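You operate a simulated robot arm through the tools that you are given. There is no shell and no other tool. Be economical: measure what you need, move in short steps, check, and stop when the job is done.

Carry out the task below with a simulated robot arm. There is one attempt and no reset: what you move stays moved.

TASK
Fetch the box marked "Seals" from the top of the green bench and set it on the blue plate. Then put the steel strainer on top of the brown carton on the top of the teal bench.
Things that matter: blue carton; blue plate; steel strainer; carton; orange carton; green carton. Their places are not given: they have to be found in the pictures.

It is judged by the outcome, as a careful person would: the job done as asked, and still so three seconds after it is handed in. It fails if anything else is knocked over, pushed out of place, dropped, spilled or broken.

THE ROBOT
A 7-joint arm with a two-finger parallel gripper, fixed in place. Base frame: the origin is at the foot of the arm, x ahead of it, y to its left, z up; the work surface is at about z = 0. Lengths are in m, angles in rad, forces in N, time in s.
With the tool pointing down near the work surface it reaches from about 0.24 to 0.62 m from the base axis. Its first joint turns from -1.152 to 1.152 rad. Payload 2.6 kg.
Tool frame: the origin (TCP) lies between the finger pads and is the grasp point; the fingertips stand 0.03 m ahead of it; z points along the fingers, y is the line along which they close. The gripper opens to 0.094 m. The fingers are 0.028 m wide and 0.01 m thick; the gripper's body (0.05 by 0.096 m) begins 0.055 m behind the TCP.
Orientation is told as [roll, pitch, yaw] about the base's x, y, z axes, in that order, counted from this pose: with the fingers straight down and closing along the base's y, the tool's x points along the base's -x, its y along +y and its z along -z.

THE INTERFACE
- The arm moves only by the tool servo_tool. Its argument "deltas" is one flat list of numbers, 7 for each row, row after row: the turn, a rotation vector about the base's x, y, z in rad, then the shift along the base's x, y, z in m, then the gripper command, from -1 (fully open) to 1 (shut), values between in proportion. In form: [rx, ry, rz, dx, dy, dz, claw, rx, ry, rz, dx, dy, dz, claw, ...]. A call has 1 to 8 rows; each row shifts and turns the commanded pose from where the row before left it. A row lasts 0.2 s, in which the tool goes at most 0.05 m and 0.15 rad; a call with a longer step from one row to the next is refused whole, and so is a gripper value outside its range. A pose out of reach is approached as far as the arm can. The call stops where the force on the tool passes 40 N (or 10 N more than at its start, if that is more) or the arm is blocked; 0.2 s more then pass. The fingers move at their own pace (about 0.072 m/s each) and stop on an object; they squeeze with about 22 N. The grip force told is the motor's: it shows also when the fingers shut on nothing. Time passes only in rows, and 0.2 s behind the last, so rows that do not move let the fingers close. It gives the time, the measured TCP pose, the force on the tool (base axes), the opening and the grip force at its end, in the units of the frame above (readings bear some noise).
- Cameras (640 x 400 px; columns grow to the right, rows downward): "scene" is fixed at [0.0251, 0.4314, 0.5519]; the picture's right is [-0.83, -0.56, 0.00], its down [-0.38, 0.57, -0.73] and it looks along [0.41, -0.60, -0.68] (base axes); focal length 255 px, centre (320, 200). "wrist" rides on the gripper at [-0.037, 0, -0.058] in the tool frame; the picture's right is [0.00, -1.00, 0.00], its down [0.97, 0.00, -0.24] and it looks along [0.24, 0.00, 0.97] (tool axes); focal length 218 px, centre (320, 200).
- grab_frame(camera): a new picture of that camera. No time passes.
- point_at(camera, pixels): for up to 12 pixels [column, row] of the newest picture of that camera ("zoom" is the newest enlarged one), the place [x, y, z] in the base frame of the surface seen there, good to about 0.002 m. No time passes.
- zoom(camera, box): a new picture of the part [left, top, right, bottom] of that camera's present view, enlarged. No time passes.
- hand_in(): hands the job in; it is judged then, once.

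Work in short steps. Measure before you move; look again where a grasp or a placing could have gone wrong, and mend it. You have 80 turns and 54 pictures in all, the two below and enlarged ones among them. Open the gripper and draw the arm clear of the work before you hand the job in, unless the task says otherwise; then end with one line.

The tools are called after ">>>" as name(argument=value, ...) on one line, values as JSON. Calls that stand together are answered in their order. servo_tool: Moves the arm, as the interface text tells. Its arguments: {"type":"object","properties":{"deltas":{"type":"array"}},"required":["deltas"]} The other tools are called the same way: grab_frame (camera) takes a picture; point_at (camera, pixels) gives the place of the surface under pixels of a picture; zoom (camera, box) takes an enlarged picture of a part of a camera's view; hand_in () hands the job in.

At the start:

```text
time: 0.0
position: [0.3567, 0.1349, 0.3041]
tool_rot: [-0.001, 0.0, 0.0]
force: [0.4, 0.0, 0.0]
grip_width: 0.094
grasp_force: 0.0
```

scene: 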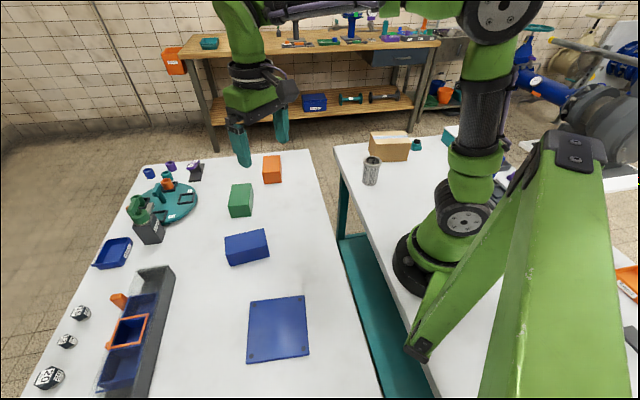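
wrist: 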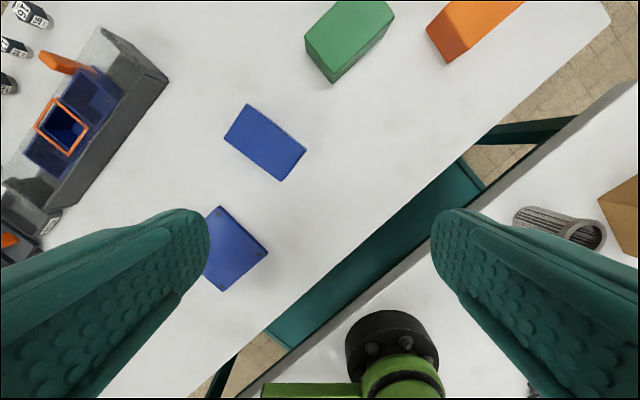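

The cartons (blue ~(247,247), green ~(240,200), orange ~(271,169)) show no readable label yet; I zoom in on them and on the strainer/brown carton.

>>> zoom(camera="scene", box=[210, 140, 310, 280])

>>> zoom(camera="scene", box=[330, 110, 450, 200])

>>> zoom(camera="wrist", box=[200, 0, 530, 200])

```text
2.86 times, centred on (260, 210) of scene
```

zoom: 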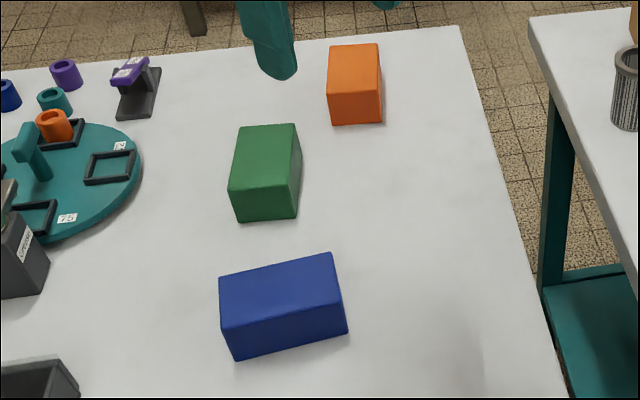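

```text
4.44 times, centred on (390, 155) of scene
```

zoom: 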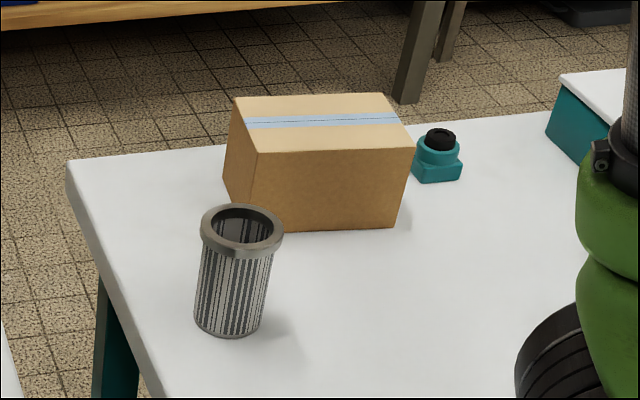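

```text
1.94 times, centred on (365, 100) of wrist
```

zoom: 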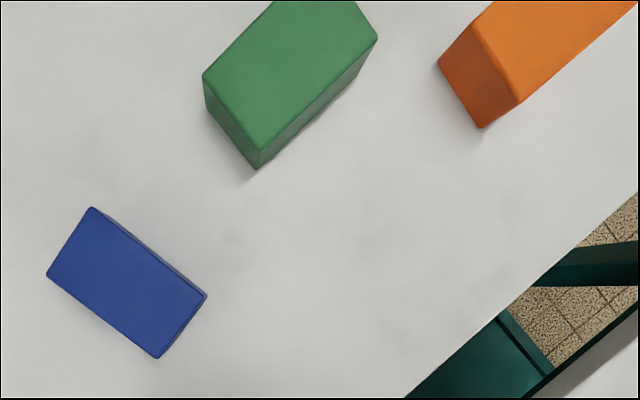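

No label on the faces seen so far; it must be on a far side. I measure the objects' places first.

>>> grab_frame(camera="scene")

>>> point_at(camera="scene", pixels=[[226, 239], [264, 230], [269, 247], [228, 251], [235, 186], [251, 184], [250, 204], [231, 205], [265, 157], [279, 156], [280, 170], [264, 171]])

>>> point_at(camera="scene", pixels=[[250, 303], [304, 296], [308, 354], [248, 361], [278, 328], [374, 134], [401, 132], [408, 143], [378, 144], [372, 158], [372, 183], [385, 175]])

```text
48 pictures are left
```

scene: 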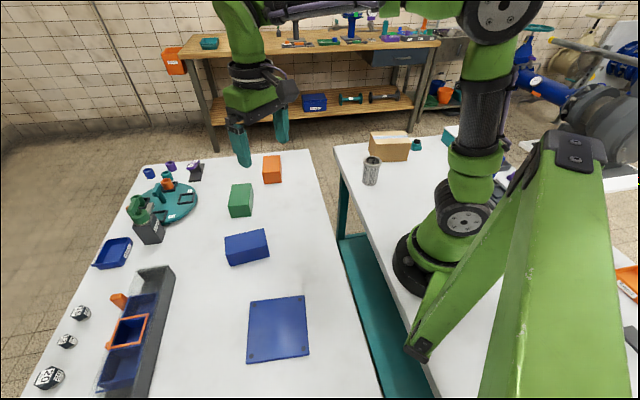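

```text
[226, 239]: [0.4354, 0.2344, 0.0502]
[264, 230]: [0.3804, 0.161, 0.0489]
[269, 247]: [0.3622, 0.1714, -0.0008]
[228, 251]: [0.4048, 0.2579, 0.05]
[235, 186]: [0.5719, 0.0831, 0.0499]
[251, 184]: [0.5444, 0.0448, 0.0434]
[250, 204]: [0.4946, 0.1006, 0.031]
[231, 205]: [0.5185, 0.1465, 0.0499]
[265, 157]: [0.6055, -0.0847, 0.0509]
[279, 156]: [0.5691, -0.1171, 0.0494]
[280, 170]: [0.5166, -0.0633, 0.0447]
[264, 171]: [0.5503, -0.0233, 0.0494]
```

```text
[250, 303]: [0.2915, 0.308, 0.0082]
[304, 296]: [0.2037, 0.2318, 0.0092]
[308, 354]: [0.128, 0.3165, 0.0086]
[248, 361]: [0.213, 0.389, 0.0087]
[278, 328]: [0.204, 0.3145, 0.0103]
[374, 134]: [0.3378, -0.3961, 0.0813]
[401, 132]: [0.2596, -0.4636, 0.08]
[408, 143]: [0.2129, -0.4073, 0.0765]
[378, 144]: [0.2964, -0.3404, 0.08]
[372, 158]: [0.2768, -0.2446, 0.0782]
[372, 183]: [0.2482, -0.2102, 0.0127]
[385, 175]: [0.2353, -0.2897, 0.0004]
```

Blue, green and orange cartons are ~0.05 m tall at about (0.39,0.20), (0.53,0.10), (0.56,-0.07); plate at (0.205,0.31). I move out and tilt the wrist camera back to see their far sides.

>>> servo_tool(deltas=[0, 0.08, 0, 0.04, 0, 0, -1, 0, 0.08, 0, 0.04, 0, 0, -1, 0, 0.08, 0, 0.04, 0, 0, -1, 0, 0.08, 0, 0.04, 0, 0, -1, 0, 0.08, 0, 0.03, 0, 0, -1, 0, 0.08, 0, 0.02, 0, 0, -1])

>>> grab_frame(camera="wrist")

```text
time: 1.4
position: [0.4884, 0.1356, 0.2596]
tool_rot: [0.0, 0.334, 0.001]
force: [-0.1, -0.1, -0.6]
grip_width: 0.0938
grasp_force: 0.1
out of reach, approached as far as the arm can: row 4, 5, 6
```

```text
47 pictures are left
```

wrist: 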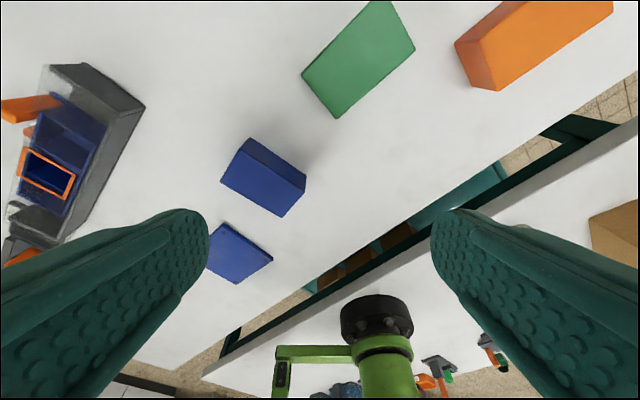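

The blue carton's far faces now show at (275,165)-(300,180); zoom on all three.

>>> zoom(camera="wrist", box=[200, 120, 330, 230])

>>> zoom(camera="wrist", box=[290, 0, 630, 130])

```text
3.64 times, centred on (265, 175) of wrist
```

zoom: 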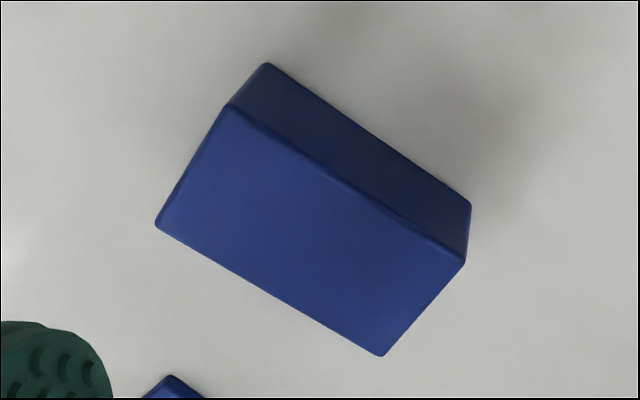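

```text
1.88 times, centred on (460, 65) of wrist
```

zoom: 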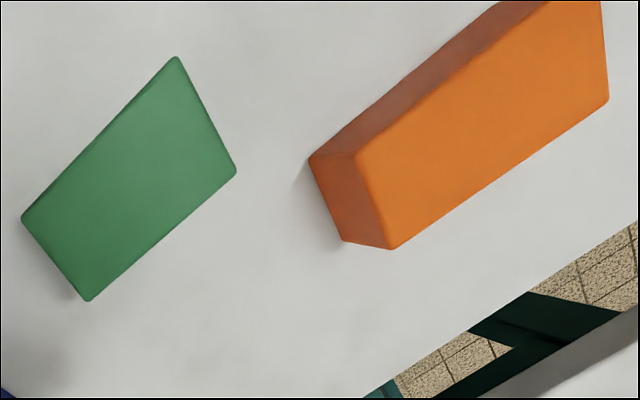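

Blue's two long sides and orange's near sides bear no label. Next view: from the -y side looking toward +y, for the far ends of green and orange and the right end of blue.

>>> servo_tool(deltas=[0.07, -0.08, 0, -0.02, -0.045, 0, -1, 0.07, -0.08, 0, 0, -0.045, 0, -1, 0.07, -0.08, 0, 0, -0.045, 0, -1, 0.07, -0.08, 0, 0, -0.045, 0, -1, 0.07, 0, 0, 0, -0.045, 0, -1, 0.07, 0, 0, 0, -0.045, 0, -1, 0.07, 0, 0, 0, -0.045, 0, -1, 0.07, 0, 0, 0, -0.045, 0, -1])

>>> grab_frame(camera="wrist")

```text
time: 3.2
position: [0.4693, -0.2253, 0.2601]
tool_rot: [0.553, -0.005, 0.05]
force: [-0.2, -0.1, 0.0]
grip_width: 0.0942
grasp_force: 0.1
```

```text
44 pictures are left
```

wrist: 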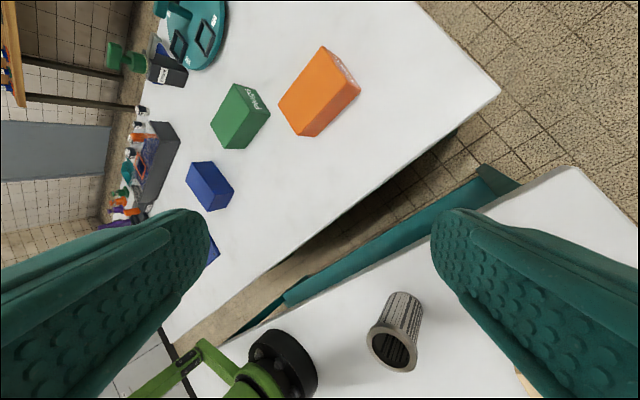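

Text shows on the far ends of green (255,98) and orange (345,70); zoom there.

>>> zoom(camera="wrist", box=[220, 70, 290, 130])

>>> zoom(camera="wrist", box=[300, 35, 380, 105])

>>> zoom(camera="wrist", box=[180, 150, 250, 220])

```text
6.67 times, centred on (255, 100) of wrist
```

zoom: 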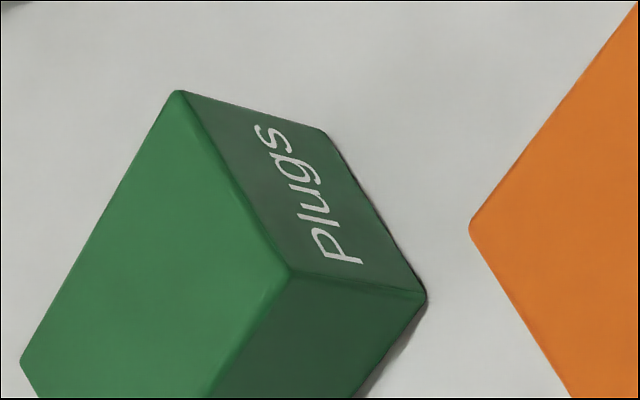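

```text
5.71 times, centred on (340, 70) of wrist
```

zoom: 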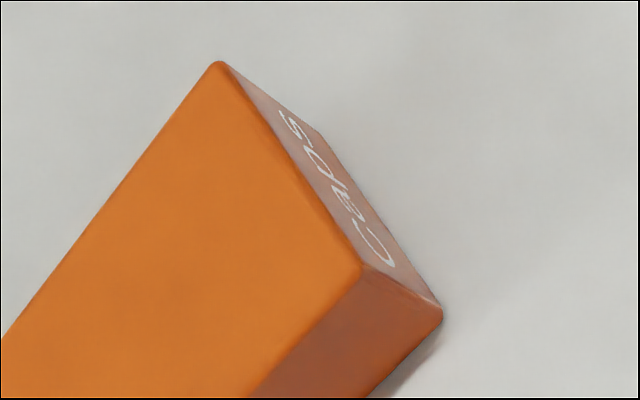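

```text
5.71 times, centred on (215, 185) of wrist
```

zoom: 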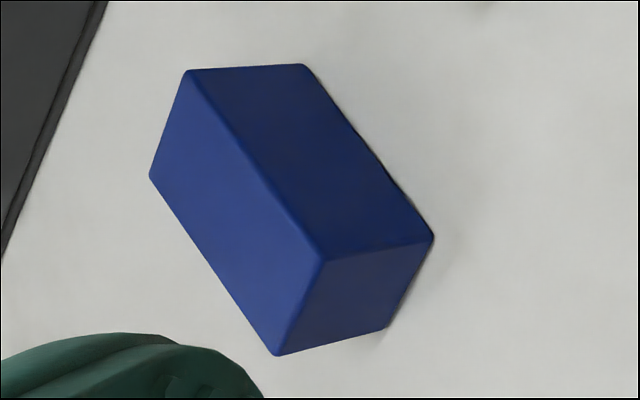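

Green is "Plugs", orange "Caps", so blue should be "Seals" on its remaining (+x,+y) end. I go above the blue carton looking from the +y side to confirm, and measure its top precisely.

>>> servo_tool(deltas=[-0.1, 0, 0, 0, 0.05, 0, -1, -0.1, 0, 0, 0, 0.05, 0, -1, -0.1, 0, 0, 0, 0.05, 0, -1, -0.1, 0, 0, 0, 0.05, 0, -1, -0.1, 0, 0, 0, 0.05, 0, -1, -0.1, 0, 0, 0, 0.05, 0, -1, -0.1, 0, 0, 0, 0.05, 0, -1, -0.1, 0, 0, 0, 0.05, 0, -1])

>>> servo_tool(deltas=[-0.05, 0, 0, -0.01, 0.04, 0, -1, -0.05, 0, 0, -0.01, 0.04, 0, -1, 0, 0, 0, -0.01, 0.04, 0, -1, 0, 0, 0, 0, 0.03, 0, -1])

>>> grab_frame(camera="wrist")

```text
time: 5.0
position: [0.4661, 0.1763, 0.2616]
tool_rot: [-0.251, 0.03, 0.038]
force: [-0.8, 0.9, 0.4]
grip_width: 0.094
grasp_force: 0.1
```

```text
time: 6.0
position: [0.4359, 0.3044, 0.2608]
tool_rot: [-0.348, 0.034, 0.035]
force: [0.6, -0.3, -0.5]
grip_width: 0.0938
grasp_force: 0.0
out of reach, approached as far as the arm can: row 4
```

```text
40 pictures are left
```

wrist: 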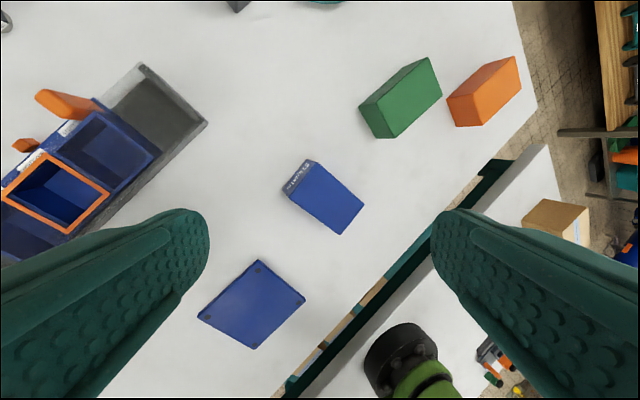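

Text shows on the blue carton's end at (298,178); zoom to read it and measure the top corners.

>>> zoom(camera="wrist", box=[270, 145, 380, 245])

>>> point_at(camera="wrist", pixels=[[291, 196], [315, 165], [362, 205], [340, 232], [327, 200], [201, 317], [258, 263], [303, 302], [252, 347], [252, 305]])

```text
4.00 times, centred on (325, 195) of wrist
```

zoom: 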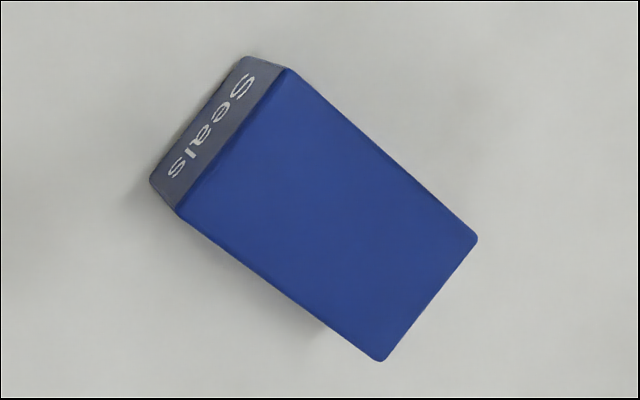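

```text
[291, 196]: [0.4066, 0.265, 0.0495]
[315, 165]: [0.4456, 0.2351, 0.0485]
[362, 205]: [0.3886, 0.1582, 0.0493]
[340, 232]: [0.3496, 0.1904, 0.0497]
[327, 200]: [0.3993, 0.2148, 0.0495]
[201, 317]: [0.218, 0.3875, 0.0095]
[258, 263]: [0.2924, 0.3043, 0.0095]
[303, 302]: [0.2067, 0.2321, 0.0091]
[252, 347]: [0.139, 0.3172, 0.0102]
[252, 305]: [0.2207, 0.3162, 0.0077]
```

It reads "Seals": blue carton, centre (0.3976,0.2122), 0.049 wide, long axis at ~0.92 rad; plate centre (0.211,0.311), z 0.009. I untilt, yaw to 0.915 and go above it.

>>> servo_tool(deltas=[0.116, -0.011, 0, -0.013, -0.031, -0.02, -1, 0.116, -0.011, 0, -0.013, -0.031, -0.02, -1, 0.116, -0.011, 0, -0.012, -0.03, -0.02, -1, 0, 0, 0.147, 0, 0, 0, -1, 0, 0, 0.147, 0, 0, 0, -1, 0, 0, 0.147, 0, 0, 0, -1, 0, 0, 0.147, 0, 0, 0, -1, 0, 0, 0.147, 0, 0, 0, -1])

>>> servo_tool(deltas=[0, 0, 0.145, 0, 0, -0.02, -1, 0, 0, 0, 0, 0, 0, -1])

```text
time: 7.8
position: [0.3982, 0.2124, 0.1999]
tool_rot: [-0.001, -0.01, 0.78]
force: [0.4, 0.6, -0.2]
grip_width: 0.0939
grasp_force: 0.2
```

```text
time: 8.4
position: [0.3974, 0.2131, 0.1802]
tool_rot: [0.0, -0.009, 0.921]
force: [0.4, 0.1, 0.5]
grip_width: 0.0939
grasp_force: 0.1
```

The tool stands over the box, aligned; I descend to z≈0.036 and close.

>>> servo_tool(deltas=[0, 0.009, 0, 0, -0.001, -0.045, -1, 0, 0, 0, 0, 0, -0.045, -1, 0, 0, 0, 0, 0, -0.034, -1, 0, 0, 0, 0, 0, -0.018, -1, 0, 0, 0, 0, 0, 0, -1])

>>> servo_tool(deltas=[0, 0, 0, 0, 0, 0, 1, 0, 0, 0, 0, 0, 0, 1, 0, 0, 0, 0, 0, 0, 1, 0, 0, 0, 0, 0, 0, 1])

```text
time: 9.6
position: [0.3995, 0.212, 0.0378]
tool_rot: [0.006, -0.004, 0.919]
force: [0.1, -0.2, -0.2]
grip_width: 0.0939
grasp_force: 0.1
```

```text
time: 10.6
position: [0.3975, 0.2118, 0.0383]
tool_rot: [0.007, -0.005, 0.919]
force: [0.3, -0.7, 0.0]
grip_width: 0.0642
grasp_force: 22.2
```

Grip stopped at 0.064 m, more than the 0.049 measured; I look before lifting.

>>> grab_frame(camera="wrist")

>>> zoom(camera="scene", box=[180, 180, 320, 280])

```text
38 pictures are left
```

wrist: 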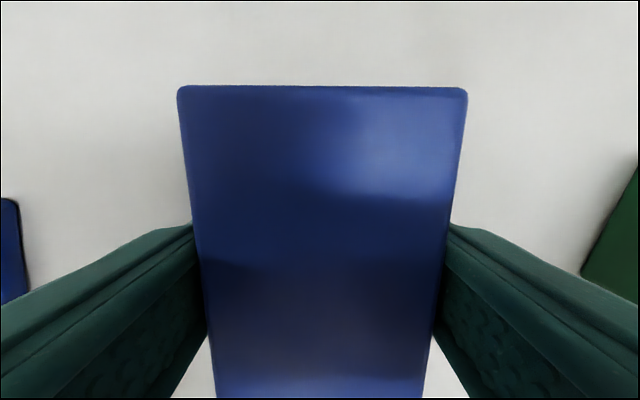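

```text
4.00 times, centred on (250, 230) of scene
```

zoom: 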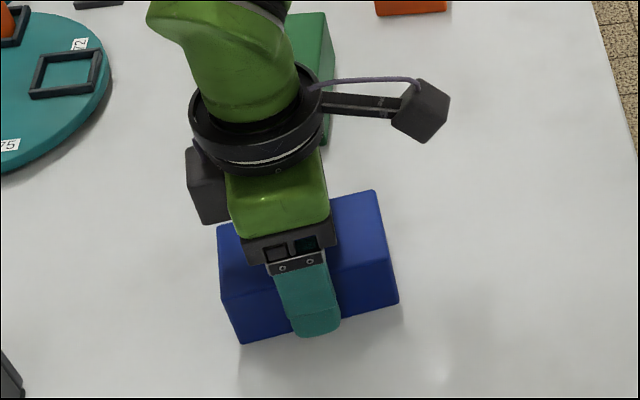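

The grip is square and centred, the carton is simply a bit wider than my inset corner points. I lift.

>>> servo_tool(deltas=[0, 0, 0, 0, 0, 0.03, 1, 0, 0, 0, 0, 0, 0.04, 1, 0, 0, 0, 0, 0, 0.03, 1, 0, 0, 0, 0, 0, 0, 1])

>>> servo_tool(deltas=[0, 0, -0.037, -0.031, 0.0165, 0, 1, 0, 0, -0.037, -0.031, 0.0165, 0, 1, 0, 0, -0.037, -0.031, 0.0165, 0, 1, 0, 0, -0.037, -0.031, 0.0165, 0, 1, 0, 0, -0.037, -0.031, 0.0165, 0, 1, 0, 0, -0.037, -0.031, 0.0165, 0, 1, 0, 0, 0, 0, 0, 0, 1])

>>> grab_frame(camera="scene")

```text
time: 11.6
position: [0.3968, 0.2112, 0.1392]
tool_rot: [0.01, -0.003, 0.92]
force: [-0.2, -0.5, -1.5]
grip_width: 0.0641
grasp_force: 21.1
```

```text
time: 13.2
position: [0.2127, 0.3118, 0.1383]
tool_rot: [0.006, -0.004, 0.698]
force: [-1.3, 0.2, -2.2]
grip_width: 0.0641
grasp_force: 22.0
```

```text
36 pictures are left
```

scene: 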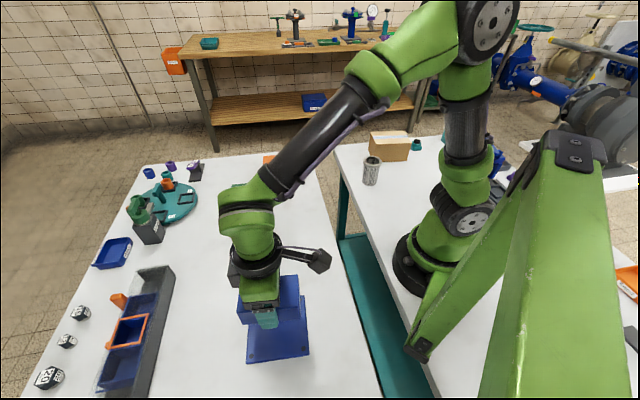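

Held above the plate and aligned; I lower to z≈0.049 (plate top 0.0095 plus grasp height 0.038).

>>> servo_tool(deltas=[0, 0, 0, -0.001, 0, -0.04, 1, 0, 0, 0, -0.0005, 0, -0.03, 1, 0, 0, 0, 0, 0, -0.013, 1, 0, 0, 0, 0, 0, -0.005, 1, 0, 0, 0, 0, 0, 0, 1])

>>> zoom(camera="scene", box=[210, 260, 340, 380])

```text
time: 14.4
position: [0.21, 0.3101, 0.0511]
tool_rot: [0.008, -0.004, 0.698]
force: [-0.3, 0.7, -1.3]
grip_width: 0.0642
grasp_force: 22.2
```

```text
3.33 times, centred on (275, 320) of scene
```

zoom: 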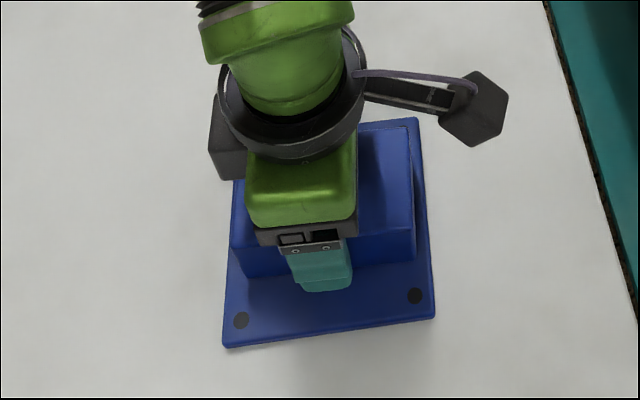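

The box sits within the plate, about 2 mm above it. I shift ~5 mm toward the front edge (-x,+y), lower until contact, and release.

>>> servo_tool(deltas=[0, 0, 0, -0.003, 0.004, 0, 1, 0, 0, 0, 0, 0, -0.0015, 1, 0, 0, 0, 0, 0, -0.0015, 1, 0, 0, 0, 0, 0, 0, 1])

```text
time: 15.4
position: [0.2074, 0.3147, 0.0473]
tool_rot: [0.007, -0.006, 0.698]
force: [-0.6, -0.6, 6.6]
grip_width: 0.0641
grasp_force: 21.7
```

Contact (6.6 N up); I open the fingers and rise straight up.

>>> servo_tool(deltas=[0, 0, 0, 0, 0, 0, -0.3, 0, 0, 0, 0, 0, 0, -1, 0, 0, 0, 0, 0, 0, -1, 0, 0, 0, 0, 0, 0.03, -1, 0, 0, 0, 0, 0, 0.045, -1, 0, 0, 0, 0, 0, 0.045, -1, 0, 0, 0, 0, 0, 0.045, -1])

>>> grab_frame(camera="wrist")

```text
time: 17.0
position: [0.2071, 0.3146, 0.2113]
tool_rot: [0.007, -0.005, 0.698]
force: [-0.3, -0.2, 0.3]
grip_width: 0.0942
grasp_force: 0.1
```

```text
34 pictures are left
```

wrist: 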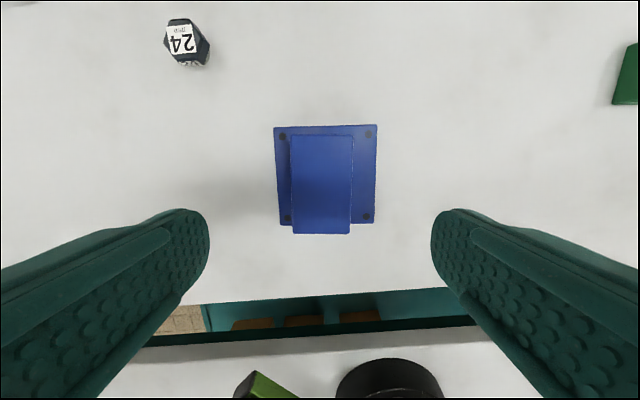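

The box stands on the plate; I measure its margins to be sure, and the strainer and brown carton in the scene.

>>> point_at(camera="wrist", pixels=[[293, 138], [352, 138], [350, 232], [294, 232], [276, 128], [375, 127], [373, 221], [279, 221]])

>>> zoom(camera="scene", box=[330, 110, 450, 200])

>>> point_at(camera="zoom", pixels=[[207, 218], [276, 240], [242, 208], [242, 250], [198, 325], [230, 333], [262, 325], [236, 98], [380, 95], [410, 146], [260, 148], [318, 123]])

```text
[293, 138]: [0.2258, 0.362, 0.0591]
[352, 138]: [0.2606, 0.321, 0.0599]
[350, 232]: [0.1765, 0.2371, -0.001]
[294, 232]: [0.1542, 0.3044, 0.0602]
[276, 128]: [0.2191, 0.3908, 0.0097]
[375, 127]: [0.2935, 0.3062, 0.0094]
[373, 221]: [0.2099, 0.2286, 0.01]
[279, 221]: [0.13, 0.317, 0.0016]
```

```text
4.44 times, centred on (390, 155) of scene
```

zoom: 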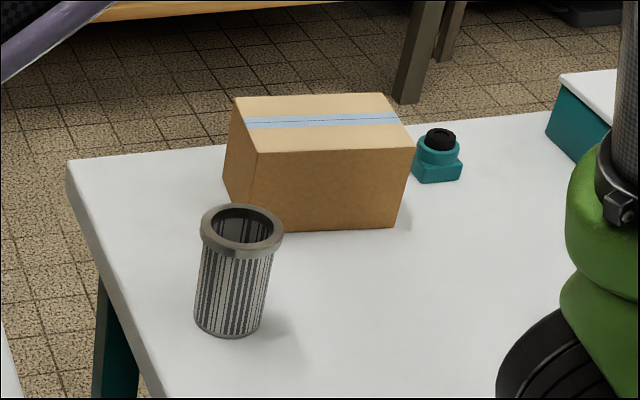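

```text
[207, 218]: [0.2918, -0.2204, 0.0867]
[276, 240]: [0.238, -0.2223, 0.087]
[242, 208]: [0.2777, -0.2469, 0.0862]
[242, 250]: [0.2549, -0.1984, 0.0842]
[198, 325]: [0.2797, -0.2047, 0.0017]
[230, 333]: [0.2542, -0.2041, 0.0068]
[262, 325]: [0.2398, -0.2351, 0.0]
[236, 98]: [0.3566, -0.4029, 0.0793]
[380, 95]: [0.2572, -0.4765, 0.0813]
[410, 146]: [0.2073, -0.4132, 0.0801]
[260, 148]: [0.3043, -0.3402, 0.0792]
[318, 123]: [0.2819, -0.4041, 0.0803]
```

Box is fully on the plate (margins ≥5 mm). Strainer rim centre ≈ (0.266,-0.222), top z 0.087, ~0.056 m across; brown carton top centre (0.281,-0.408), z 0.080. I swing over to above the strainer.

>>> servo_tool(deltas=[0, 0, -0.12, 0.0205, -0.044, 0.007, -1, 0, 0, -0.12, 0.0205, -0.044, 0.007, -1, 0, 0, -0.12, 0.0205, -0.044, 0.007, -1, 0, 0, -0.12, 0.0205, -0.044, 0.007, -1, 0, 0, -0.12, 0.0205, -0.044, 0.007, -1, 0, 0, -0.12, 0.0205, -0.044, 0.007, -1])

>>> servo_tool(deltas=[0, 0, -0.113, -0.0107, -0.045, -0.003, -1, 0, 0, -0.113, -0.0107, -0.045, -0.003, -1, 0, 0, -0.113, -0.0107, -0.045, -0.003, -1, 0, 0, -0.113, -0.0107, -0.045, -0.003, -1, 0, 0, -0.113, -0.0107, -0.045, -0.003, -1, 0, 0, -0.113, -0.0107, -0.045, -0.003, -1, 0, 0, 0, 0, 0, 0, -1])

>>> grab_frame(camera="wrist")

>>> grab_frame(camera="scene")

```text
time: 18.4
position: [0.33, 0.05, 0.2538]
tool_rot: [0.008, -0.004, -0.024]
force: [0.0, -0.5, 0.2]
grip_width: 0.094
grasp_force: 0.0
```

```text
time: 20.0
position: [0.2641, -0.2217, 0.235]
tool_rot: [0.006, -0.006, -0.702]
force: [0.7, -0.1, 0.0]
grip_width: 0.0941
grasp_force: 0.1
```

```text
32 pictures are left
```

wrist: 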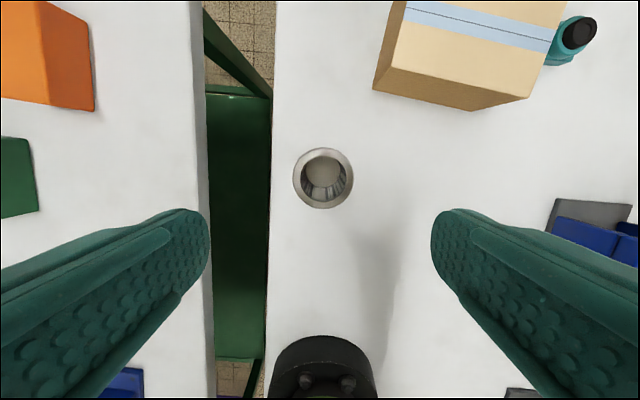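

```text
31 pictures are left
```

scene: 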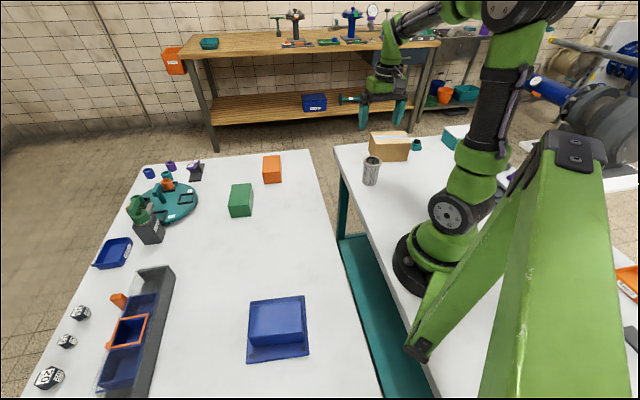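

Rim centre in the wrist view is ~(323,178), nearly on the tool's midline; I measure the rim on four sides plus the carton top.

>>> point_at(camera="wrist", pixels=[[296, 179], [350, 179], [323, 151], [323, 205], [323, 175], [404, 4], [378, 70], [530, 97], [450, 110]])

```text
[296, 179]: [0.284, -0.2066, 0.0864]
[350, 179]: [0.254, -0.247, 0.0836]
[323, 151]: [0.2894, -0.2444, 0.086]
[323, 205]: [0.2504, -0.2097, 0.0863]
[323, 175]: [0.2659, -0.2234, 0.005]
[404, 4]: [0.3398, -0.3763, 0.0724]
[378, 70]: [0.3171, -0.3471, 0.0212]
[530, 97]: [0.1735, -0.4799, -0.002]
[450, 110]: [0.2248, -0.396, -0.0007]
```

Rim centre refined to (0.2695,-0.227). I descend to z≈0.070 (fingertips at 0.04) around it and close.

>>> servo_tool(deltas=[-0.006, 0.006, 0, 0.005, -0.005, -0.04, -1, 0, 0, 0, 0, 0, -0.045, -1, 0, 0, 0, 0, 0, -0.045, -1, 0, 0, 0, 0, 0, -0.035, -1, 0, 0, 0, 0, 0, 0, -1])

>>> grab_frame(camera="wrist")

```text
time: 21.2
position: [0.271, -0.2233, 0.0712]
tool_rot: [0.0, -0.007, -0.7]
force: [0.3, -0.5, -0.9]
grip_width: 0.0939
grasp_force: 0.0
```

```text
30 pictures are left
```

wrist: 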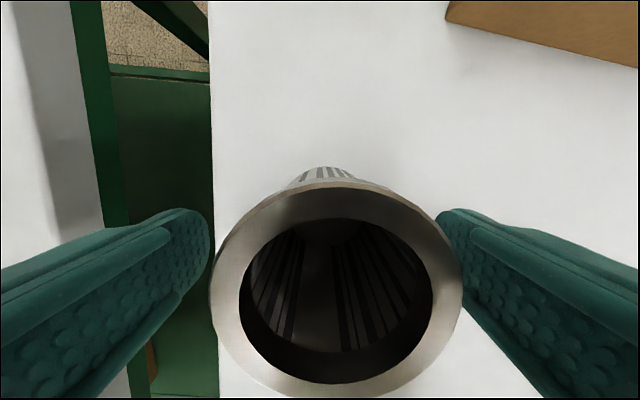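

The rim is ~17 px (≈4 mm) right of the midline; I shift along (-0.64,-0.76) by 4 mm and close slowly.

>>> servo_tool(deltas=[0, 0, 0, -0.0025, -0.003, 0, -1, 0, 0, 0, 0, 0, 0, 0, 0, 0, 0, 0, 0, 0, 1, 0, 0, 0, 0, 0, 0, 1, 0, 0, 0, 0, 0, 0, 1, 0, 0, 0, 0, 0, 0, 1])

>>> grab_frame(camera="wrist")

```text
time: 22.6
position: [0.2688, -0.2275, 0.0723]
tool_rot: [0.0, -0.005, -0.7]
force: [-0.4, -0.4, 0.1]
grip_width: 0.0582
grasp_force: 22.3
```

```text
29 pictures are left
```

wrist: 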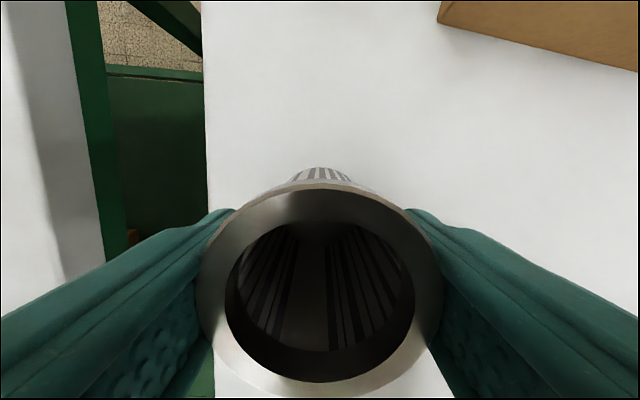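

Gripped at 0.058 m; I lift straight up to z≈0.21.

>>> servo_tool(deltas=[0, 0, 0, 0, 0, 0.02, 1, 0, 0, 0, 0, 0, 0.03, 1, 0, 0, 0, 0, 0, 0.03, 1, 0, 0, 0, 0, 0, 0.03, 1, 0, 0, 0, 0, 0, 0.03, 1, 0, 0, 0, 0, 0, 0, 1])

>>> servo_tool(deltas=[0, 0, -0.04, 0.002, -0.03, 0, 1, 0, 0, -0.04, 0.002, -0.03, 0, 1, 0, 0, -0.04, 0.002, -0.03, 0, 1, 0, 0, -0.04, 0.002, -0.03, 0, 1, 0, 0, -0.04, 0.002, -0.03, 0, 1, 0, 0, -0.04, 0.0025, -0.03, 0, 1, 0, 0, 0, 0, 0, 0, 1])

>>> zoom(camera="scene", box=[330, 60, 450, 200])

>>> grab_frame(camera="wrist")

```text
time: 24.0
position: [0.2695, -0.2275, 0.212]
tool_rot: [-0.001, -0.005, -0.7]
force: [0.7, -0.1, -1.0]
grip_width: 0.0579
grasp_force: 21.7
```

```text
time: 25.6
position: [0.2829, -0.4079, 0.2113]
tool_rot: [0.001, 0.0, -0.941]
force: [0.2, -0.2, -1.6]
grip_width: 0.0577
grasp_force: 22.1
```

```text
2.86 times, centred on (390, 130) of scene
```

zoom: 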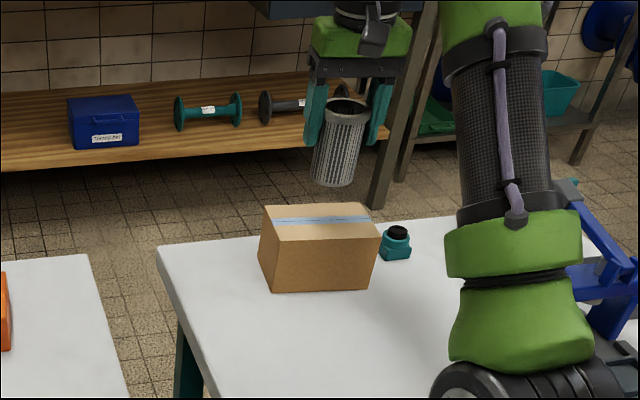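

```text
27 pictures are left
```

wrist: 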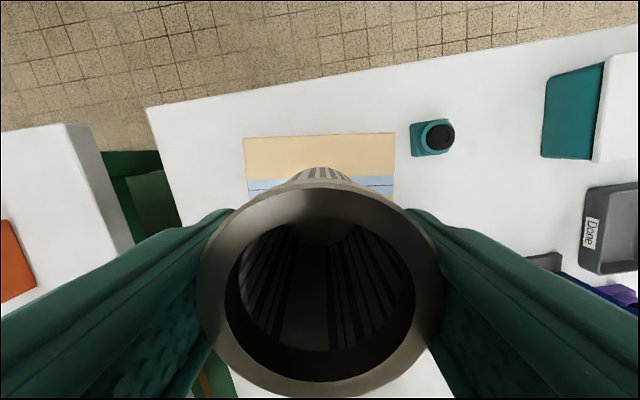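

The strainer hangs upright above the carton's centre. I lower to ~0.156 first, then creep to contact (~0.1525).

>>> servo_tool(deltas=[0, 0, 0, -0.001, 0, -0.03, 1, 0, 0, 0, 0, 0, -0.018, 1, 0, 0, 0, 0, 0, -0.006, 1, 0, 0, 0, 0, 0, 0, 1])

>>> zoom(camera="scene", box=[340, 90, 440, 170])

```text
time: 26.6
position: [0.2803, -0.4074, 0.1564]
tool_rot: [0.0, -0.004, -0.94]
force: [0.7, 0.0, -1.9]
grip_width: 0.058
grasp_force: 21.6
```

```text
5.00 times, centred on (390, 130) of scene
```

zoom: 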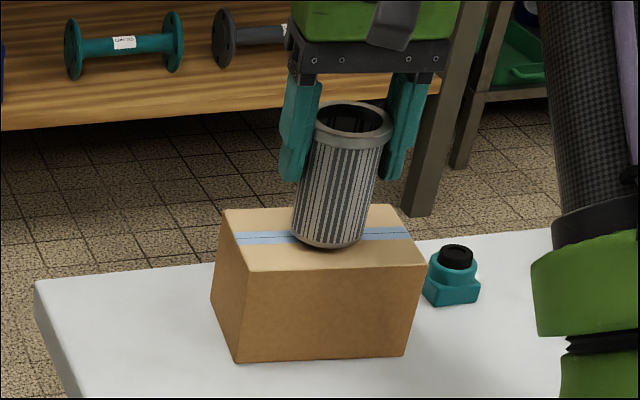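

Just above the carton, well inside its top. I creep down the last millimetres.

>>> servo_tool(deltas=[0, 0, 0, 0, 0, -0.002, 1, 0, 0, 0, 0, 0, -0.0015, 1, 0, 0, 0, 0, 0, 0, 1])

```text
time: 27.4
position: [0.2809, -0.4074, 0.1536]
tool_rot: [0.001, -0.006, -0.941]
force: [0.8, -0.7, -1.2]
grip_width: 0.058
grasp_force: 22.1
```

No contact yet (force -1.2 N); 1 mm steps further.

>>> servo_tool(deltas=[0, 0, 0, 0, 0, -0.001, 1, 0, 0, 0, 0, 0, 0, 1])

```text
time: 28.0
position: [0.2809, -0.4084, 0.153]
tool_rot: [0.003, -0.005, -0.941]
force: [0.1, -0.2, -0.8]
grip_width: 0.0581
grasp_force: 22.2
```

>>> servo_tool(deltas=[0, 0, 0, 0, 0, -0.001, 1, 0, 0, 0, 0, 0, 0, 1])

```text
time: 28.6
position: [0.2801, -0.4066, 0.1509]
tool_rot: [0.001, -0.005, -0.941]
force: [0.1, 1.1, -0.6]
grip_width: 0.058
grasp_force: 21.8
```

Still no clear contact; another millimetre.

>>> servo_tool(deltas=[0, 0, 0, 0, 0, -0.001, 1, 0, 0, 0, 0, 0, 0, 1])

>>> zoom(camera="scene", box=[360, 100, 420, 160])

```text
time: 29.2
position: [0.2803, -0.4069, 0.1523]
tool_rot: [0.001, -0.007, -0.94]
force: [-1.7, 0.6, 7.7]
grip_width: 0.0577
grasp_force: 22.1
```

```text
6.67 times, centred on (390, 130) of scene
```

zoom: 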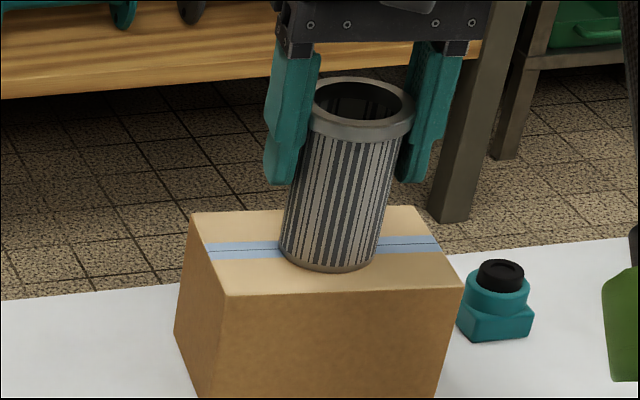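

Contact (7.7 N up) with the strainer upright on the carton; I open gradually, then rise straight up.

>>> servo_tool(deltas=[0, 0, 0, 0, 0, 0, 0, 0, 0, 0, 0, 0, 0, -0.5, 0, 0, 0, 0, 0, 0, -1, 0, 0, 0, 0, 0, 0, -1, 0, 0, 0, 0, 0, 0.02, -1, 0, 0, 0, 0, 0, 0.03, -1, 0, 0, 0, 0, 0, 0.03, -1, 0, 0, 0, 0, 0, 0.03, -1])

>>> servo_tool(deltas=[0, 0, 0, 0, 0.03, 0.02, -1, 0, 0, 0.05, 0, 0.045, 0, -1, 0, 0, 0.05, 0, 0.045, 0, -1, 0, 0, 0.05, 0, 0.045, 0, -1, 0, 0, 0.05, 0, 0.045, 0, -1, 0, 0, 0, 0, 0, 0, -1])

>>> grab_frame(camera="scene")

>>> zoom(camera="scene", box=[340, 90, 440, 170])

```text
time: 31.0
position: [0.2803, -0.4077, 0.2628]
tool_rot: [0.001, -0.005, -0.941]
force: [0.5, -0.4, -0.6]
grip_width: 0.0938
grasp_force: 0.0
```

```text
time: 32.4
position: [0.2798, -0.1957, 0.2816]
tool_rot: [0.001, -0.006, -0.739]
force: [-0.2, 0.9, -0.2]
grip_width: 0.0941
grasp_force: 0.0
```

```text
24 pictures are left
```

scene: 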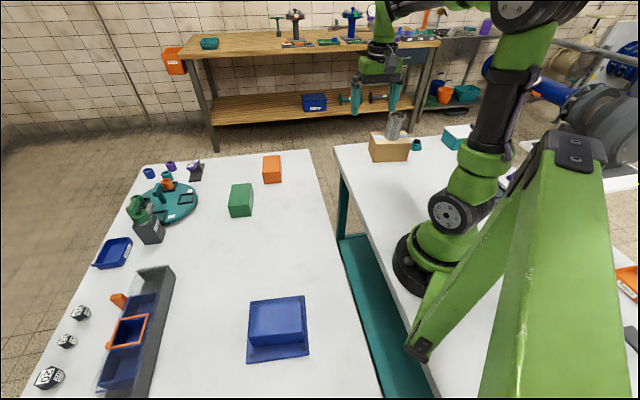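

```text
5.00 times, centred on (390, 130) of scene
```

zoom: 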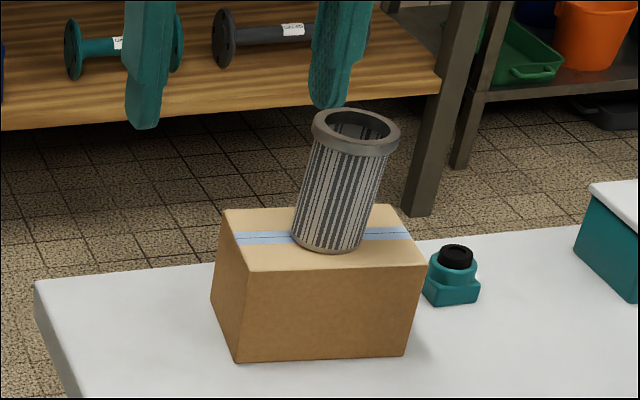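

Both are placed and the arm is clear. I check that the strainer is really upright by measuring its rim height around.

>>> point_at(camera="zoom", pixels=[[318, 120], [395, 136], [360, 113], [352, 148], [298, 232], [328, 250], [360, 240], [318, 200], [360, 200]])

>>> grab_frame(camera="wrist")

```text
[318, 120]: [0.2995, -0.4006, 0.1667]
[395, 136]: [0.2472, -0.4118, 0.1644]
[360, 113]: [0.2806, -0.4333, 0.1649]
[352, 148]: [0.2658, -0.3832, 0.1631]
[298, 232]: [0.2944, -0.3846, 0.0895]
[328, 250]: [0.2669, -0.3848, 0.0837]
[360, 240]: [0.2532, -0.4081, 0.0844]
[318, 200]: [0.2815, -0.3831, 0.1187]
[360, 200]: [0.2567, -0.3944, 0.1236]
```

```text
22 pictures are left
```

wrist: 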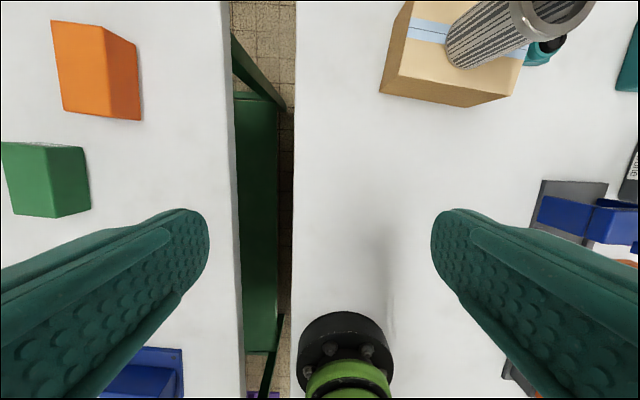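

The rim is level (z 0.163–0.167 all round), the strainer stands upright on the brown carton, the Seals box rests on the plate, and everything else is in place; I hand in.

>>> hand_in()

```text
The job is handed in.
```

The "Seals" box (the blue carton) is on the blue plate, and the steel strainer is standing upright on top of the brown carton; the final pictures showed nothing else moved.
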